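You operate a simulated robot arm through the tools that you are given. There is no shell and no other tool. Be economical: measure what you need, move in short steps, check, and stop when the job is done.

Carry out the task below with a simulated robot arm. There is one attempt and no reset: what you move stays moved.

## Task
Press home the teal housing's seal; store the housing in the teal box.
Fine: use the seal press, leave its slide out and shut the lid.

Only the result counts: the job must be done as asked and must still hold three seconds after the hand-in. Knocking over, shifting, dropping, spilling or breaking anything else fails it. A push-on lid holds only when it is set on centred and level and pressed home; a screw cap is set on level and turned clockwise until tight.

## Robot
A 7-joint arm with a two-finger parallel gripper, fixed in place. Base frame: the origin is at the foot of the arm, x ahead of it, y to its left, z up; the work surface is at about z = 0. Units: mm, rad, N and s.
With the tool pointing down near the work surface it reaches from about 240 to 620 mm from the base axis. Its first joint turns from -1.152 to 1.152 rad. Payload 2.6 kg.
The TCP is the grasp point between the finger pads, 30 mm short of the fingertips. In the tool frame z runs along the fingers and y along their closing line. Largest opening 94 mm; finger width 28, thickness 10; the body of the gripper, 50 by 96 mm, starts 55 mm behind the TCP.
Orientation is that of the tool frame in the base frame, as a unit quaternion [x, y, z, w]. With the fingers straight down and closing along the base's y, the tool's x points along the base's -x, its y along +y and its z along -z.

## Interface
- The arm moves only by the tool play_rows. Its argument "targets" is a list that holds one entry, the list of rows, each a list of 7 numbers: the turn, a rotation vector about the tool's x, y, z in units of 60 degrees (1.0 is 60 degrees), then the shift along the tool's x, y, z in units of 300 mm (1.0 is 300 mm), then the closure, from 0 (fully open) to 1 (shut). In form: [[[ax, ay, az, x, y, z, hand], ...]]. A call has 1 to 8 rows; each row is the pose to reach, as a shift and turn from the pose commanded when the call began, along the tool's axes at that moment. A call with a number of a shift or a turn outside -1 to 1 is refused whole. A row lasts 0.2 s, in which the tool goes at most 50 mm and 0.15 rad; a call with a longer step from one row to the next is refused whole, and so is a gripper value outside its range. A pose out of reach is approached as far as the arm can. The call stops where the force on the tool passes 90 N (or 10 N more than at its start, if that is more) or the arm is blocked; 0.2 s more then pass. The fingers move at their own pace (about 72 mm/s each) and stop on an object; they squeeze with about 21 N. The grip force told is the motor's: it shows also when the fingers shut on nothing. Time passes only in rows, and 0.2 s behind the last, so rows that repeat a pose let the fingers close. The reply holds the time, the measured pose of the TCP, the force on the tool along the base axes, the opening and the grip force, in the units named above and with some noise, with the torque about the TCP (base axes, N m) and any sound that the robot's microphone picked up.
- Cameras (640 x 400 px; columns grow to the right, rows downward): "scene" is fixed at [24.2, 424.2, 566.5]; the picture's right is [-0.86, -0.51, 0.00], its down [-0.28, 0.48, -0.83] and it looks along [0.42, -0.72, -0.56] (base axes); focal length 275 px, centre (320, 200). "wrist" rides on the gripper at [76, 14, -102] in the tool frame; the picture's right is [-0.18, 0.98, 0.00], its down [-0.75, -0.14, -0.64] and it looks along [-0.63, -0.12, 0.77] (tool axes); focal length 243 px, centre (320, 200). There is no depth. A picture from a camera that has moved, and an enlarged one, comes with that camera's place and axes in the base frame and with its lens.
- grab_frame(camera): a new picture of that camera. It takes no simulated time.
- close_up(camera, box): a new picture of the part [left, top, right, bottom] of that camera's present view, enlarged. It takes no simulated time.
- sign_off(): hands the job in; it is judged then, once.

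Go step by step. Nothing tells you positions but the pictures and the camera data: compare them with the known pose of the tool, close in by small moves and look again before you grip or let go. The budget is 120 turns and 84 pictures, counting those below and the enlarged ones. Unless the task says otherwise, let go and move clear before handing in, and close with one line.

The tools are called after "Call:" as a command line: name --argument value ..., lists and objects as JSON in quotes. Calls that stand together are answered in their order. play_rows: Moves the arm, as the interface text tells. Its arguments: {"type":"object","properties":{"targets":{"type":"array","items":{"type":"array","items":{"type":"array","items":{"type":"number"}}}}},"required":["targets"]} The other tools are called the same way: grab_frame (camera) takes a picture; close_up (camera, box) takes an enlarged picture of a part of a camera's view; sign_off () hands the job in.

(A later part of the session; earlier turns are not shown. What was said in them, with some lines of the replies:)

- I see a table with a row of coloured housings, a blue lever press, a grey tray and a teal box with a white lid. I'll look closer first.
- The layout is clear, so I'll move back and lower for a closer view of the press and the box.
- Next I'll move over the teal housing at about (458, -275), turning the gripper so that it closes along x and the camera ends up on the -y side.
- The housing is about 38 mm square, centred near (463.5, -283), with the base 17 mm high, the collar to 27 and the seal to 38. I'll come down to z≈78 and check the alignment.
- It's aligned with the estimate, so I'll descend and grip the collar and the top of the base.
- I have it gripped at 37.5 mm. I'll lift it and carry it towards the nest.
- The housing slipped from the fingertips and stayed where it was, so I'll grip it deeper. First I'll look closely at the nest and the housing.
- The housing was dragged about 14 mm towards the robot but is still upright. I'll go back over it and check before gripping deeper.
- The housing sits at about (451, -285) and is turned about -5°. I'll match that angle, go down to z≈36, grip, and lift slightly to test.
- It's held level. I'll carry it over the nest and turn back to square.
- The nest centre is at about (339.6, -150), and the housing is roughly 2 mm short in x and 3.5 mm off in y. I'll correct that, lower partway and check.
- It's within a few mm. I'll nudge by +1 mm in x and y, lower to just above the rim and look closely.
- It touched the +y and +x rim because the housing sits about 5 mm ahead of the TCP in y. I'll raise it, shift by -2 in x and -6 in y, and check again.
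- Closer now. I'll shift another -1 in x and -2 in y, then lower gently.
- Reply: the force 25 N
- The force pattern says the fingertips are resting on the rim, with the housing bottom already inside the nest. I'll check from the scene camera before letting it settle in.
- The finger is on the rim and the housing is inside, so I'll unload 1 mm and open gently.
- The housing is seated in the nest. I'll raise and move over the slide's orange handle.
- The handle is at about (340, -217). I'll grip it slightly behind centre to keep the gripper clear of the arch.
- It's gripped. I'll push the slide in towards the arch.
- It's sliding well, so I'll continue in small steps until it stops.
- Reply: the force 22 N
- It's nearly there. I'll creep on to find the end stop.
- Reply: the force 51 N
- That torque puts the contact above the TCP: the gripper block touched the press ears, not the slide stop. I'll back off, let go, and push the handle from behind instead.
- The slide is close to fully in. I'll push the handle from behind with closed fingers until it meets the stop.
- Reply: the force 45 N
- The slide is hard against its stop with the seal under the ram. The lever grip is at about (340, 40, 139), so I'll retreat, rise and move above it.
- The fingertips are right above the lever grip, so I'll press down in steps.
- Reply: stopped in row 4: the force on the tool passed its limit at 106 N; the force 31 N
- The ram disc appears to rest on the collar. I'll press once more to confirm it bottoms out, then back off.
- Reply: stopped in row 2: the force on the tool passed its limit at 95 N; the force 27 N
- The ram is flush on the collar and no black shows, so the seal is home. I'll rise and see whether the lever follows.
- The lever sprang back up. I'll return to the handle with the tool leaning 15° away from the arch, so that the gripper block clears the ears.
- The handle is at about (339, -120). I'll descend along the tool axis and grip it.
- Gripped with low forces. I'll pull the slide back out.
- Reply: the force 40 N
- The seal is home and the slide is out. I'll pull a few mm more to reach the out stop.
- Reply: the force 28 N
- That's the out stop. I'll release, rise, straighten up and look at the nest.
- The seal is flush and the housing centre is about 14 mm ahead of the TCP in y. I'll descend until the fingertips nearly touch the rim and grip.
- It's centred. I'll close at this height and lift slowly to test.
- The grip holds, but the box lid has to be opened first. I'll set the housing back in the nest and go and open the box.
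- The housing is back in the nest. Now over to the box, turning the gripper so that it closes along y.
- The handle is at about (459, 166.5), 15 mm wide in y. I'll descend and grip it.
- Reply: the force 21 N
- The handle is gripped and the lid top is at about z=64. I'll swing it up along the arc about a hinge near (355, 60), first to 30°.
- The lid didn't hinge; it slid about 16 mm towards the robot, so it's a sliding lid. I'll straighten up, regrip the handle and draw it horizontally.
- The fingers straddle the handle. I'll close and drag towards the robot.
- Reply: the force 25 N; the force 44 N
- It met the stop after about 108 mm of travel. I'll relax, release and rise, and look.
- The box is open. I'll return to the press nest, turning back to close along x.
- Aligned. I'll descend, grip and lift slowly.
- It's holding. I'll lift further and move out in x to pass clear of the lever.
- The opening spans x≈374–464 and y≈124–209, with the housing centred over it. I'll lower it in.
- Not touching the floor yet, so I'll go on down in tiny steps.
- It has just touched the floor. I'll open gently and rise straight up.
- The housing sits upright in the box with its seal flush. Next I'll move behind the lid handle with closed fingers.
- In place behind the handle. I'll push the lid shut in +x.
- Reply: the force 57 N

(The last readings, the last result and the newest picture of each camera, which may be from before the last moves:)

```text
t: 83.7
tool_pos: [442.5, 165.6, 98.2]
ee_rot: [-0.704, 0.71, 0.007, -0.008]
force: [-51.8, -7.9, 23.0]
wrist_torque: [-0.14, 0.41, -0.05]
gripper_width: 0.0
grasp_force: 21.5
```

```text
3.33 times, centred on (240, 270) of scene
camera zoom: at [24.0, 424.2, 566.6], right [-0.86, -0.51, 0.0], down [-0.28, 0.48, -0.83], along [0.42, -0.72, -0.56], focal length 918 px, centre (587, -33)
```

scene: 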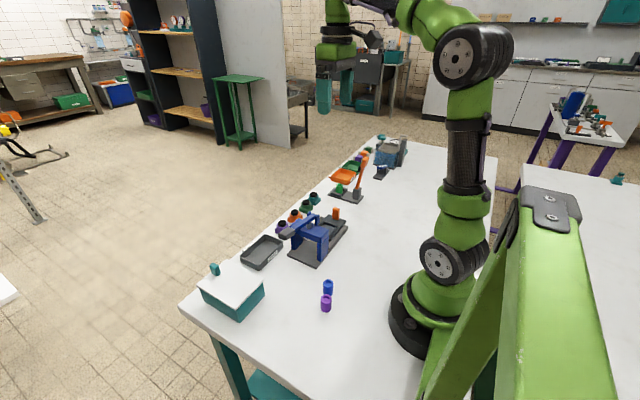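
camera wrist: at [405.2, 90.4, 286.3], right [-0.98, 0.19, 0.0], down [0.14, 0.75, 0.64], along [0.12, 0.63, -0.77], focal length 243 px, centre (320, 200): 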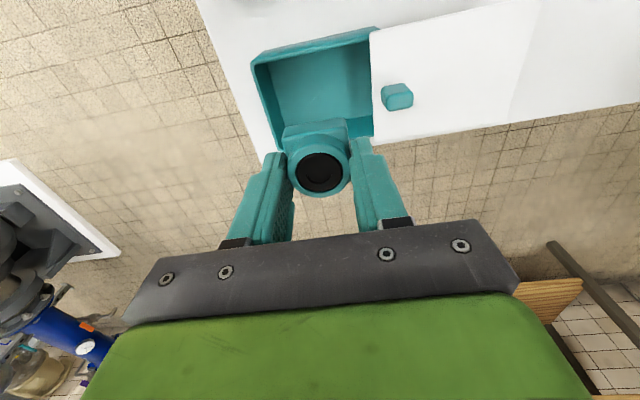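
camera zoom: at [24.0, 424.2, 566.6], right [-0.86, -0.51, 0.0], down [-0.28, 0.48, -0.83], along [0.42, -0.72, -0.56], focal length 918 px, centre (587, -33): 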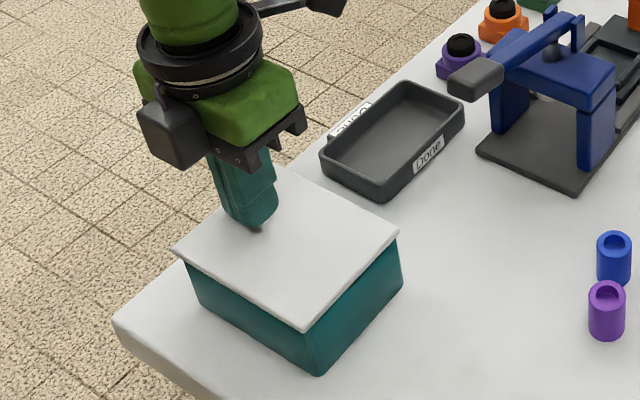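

The lid met its stop with 52 N and is back at its original closed position. I'll ease off, rise clear and do a final check.

Call:
play_rows --targets '[[[0, 0, 0, 0, 0.03, 0, 1], [0, 0, 0, 0, 0.06, 0, 1], [0, 0, 0, 0, 0.06, -0.12, 1], [0, 0, 0, 0, 0.06, -0.27, 1], [0, 0, 0, 0, 0.06, -0.42, 1], [0, 0, 0, 0, 0.06, -0.5, 1]]]'

Call:
close_up --camera "scene" --box '[180, 170, 380, 330]'

Call:
close_up --camera "scene" --box '[190, 250, 280, 330]'

```text
t: 85.1
tool_pos: [430.6, 167.2, 248.4]
ee_rot: [-0.707, 0.707, -0.003, 0.001]
force: [0.7, -0.1, 0.5]
wrist_torque: [0.01, 0.0, 0.0]
gripper_width: 0.2
grasp_force: 20.7
```

```text
2.50 times, centred on (280, 250) of scene
camera zoom: at [24.2, 424.2, 566.5], right [-0.86, -0.51, 0.0], down [-0.28, 0.48, -0.83], along [0.42, -0.72, -0.56], focal length 688 px, centre (420, 75)
```

zoom: 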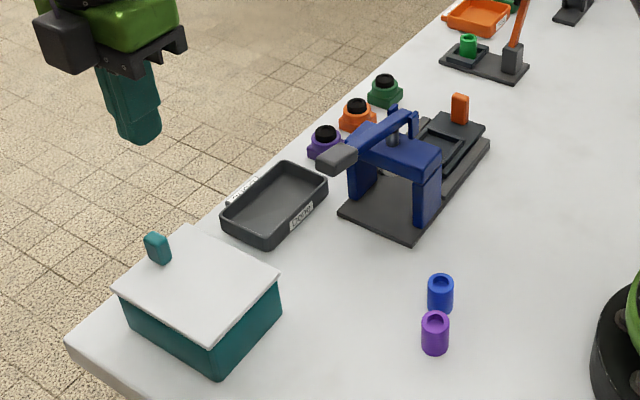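

```text
5.00 times, centred on (235, 290) of scene
camera zoom: at [24.2, 424.2, 566.5], right [-0.86, -0.51, 0.0], down [-0.28, 0.48, -0.83], along [0.42, -0.72, -0.56], focal length 1376 px, centre (745, -250)
```

zoom: 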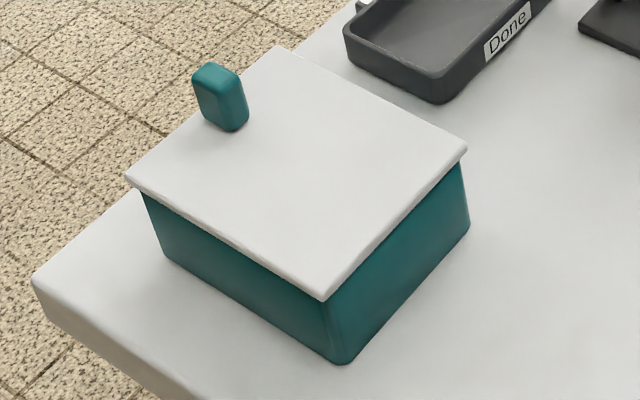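

The lid matches its original closed picture, the slide is out, and everything else is where it was, so I'm handing in.

Call:
sign_off

```text
The job is handed in.
```

The teal housing's seal is pressed home, the housing is in the teal box with the lid shut, and the press slide is left out.
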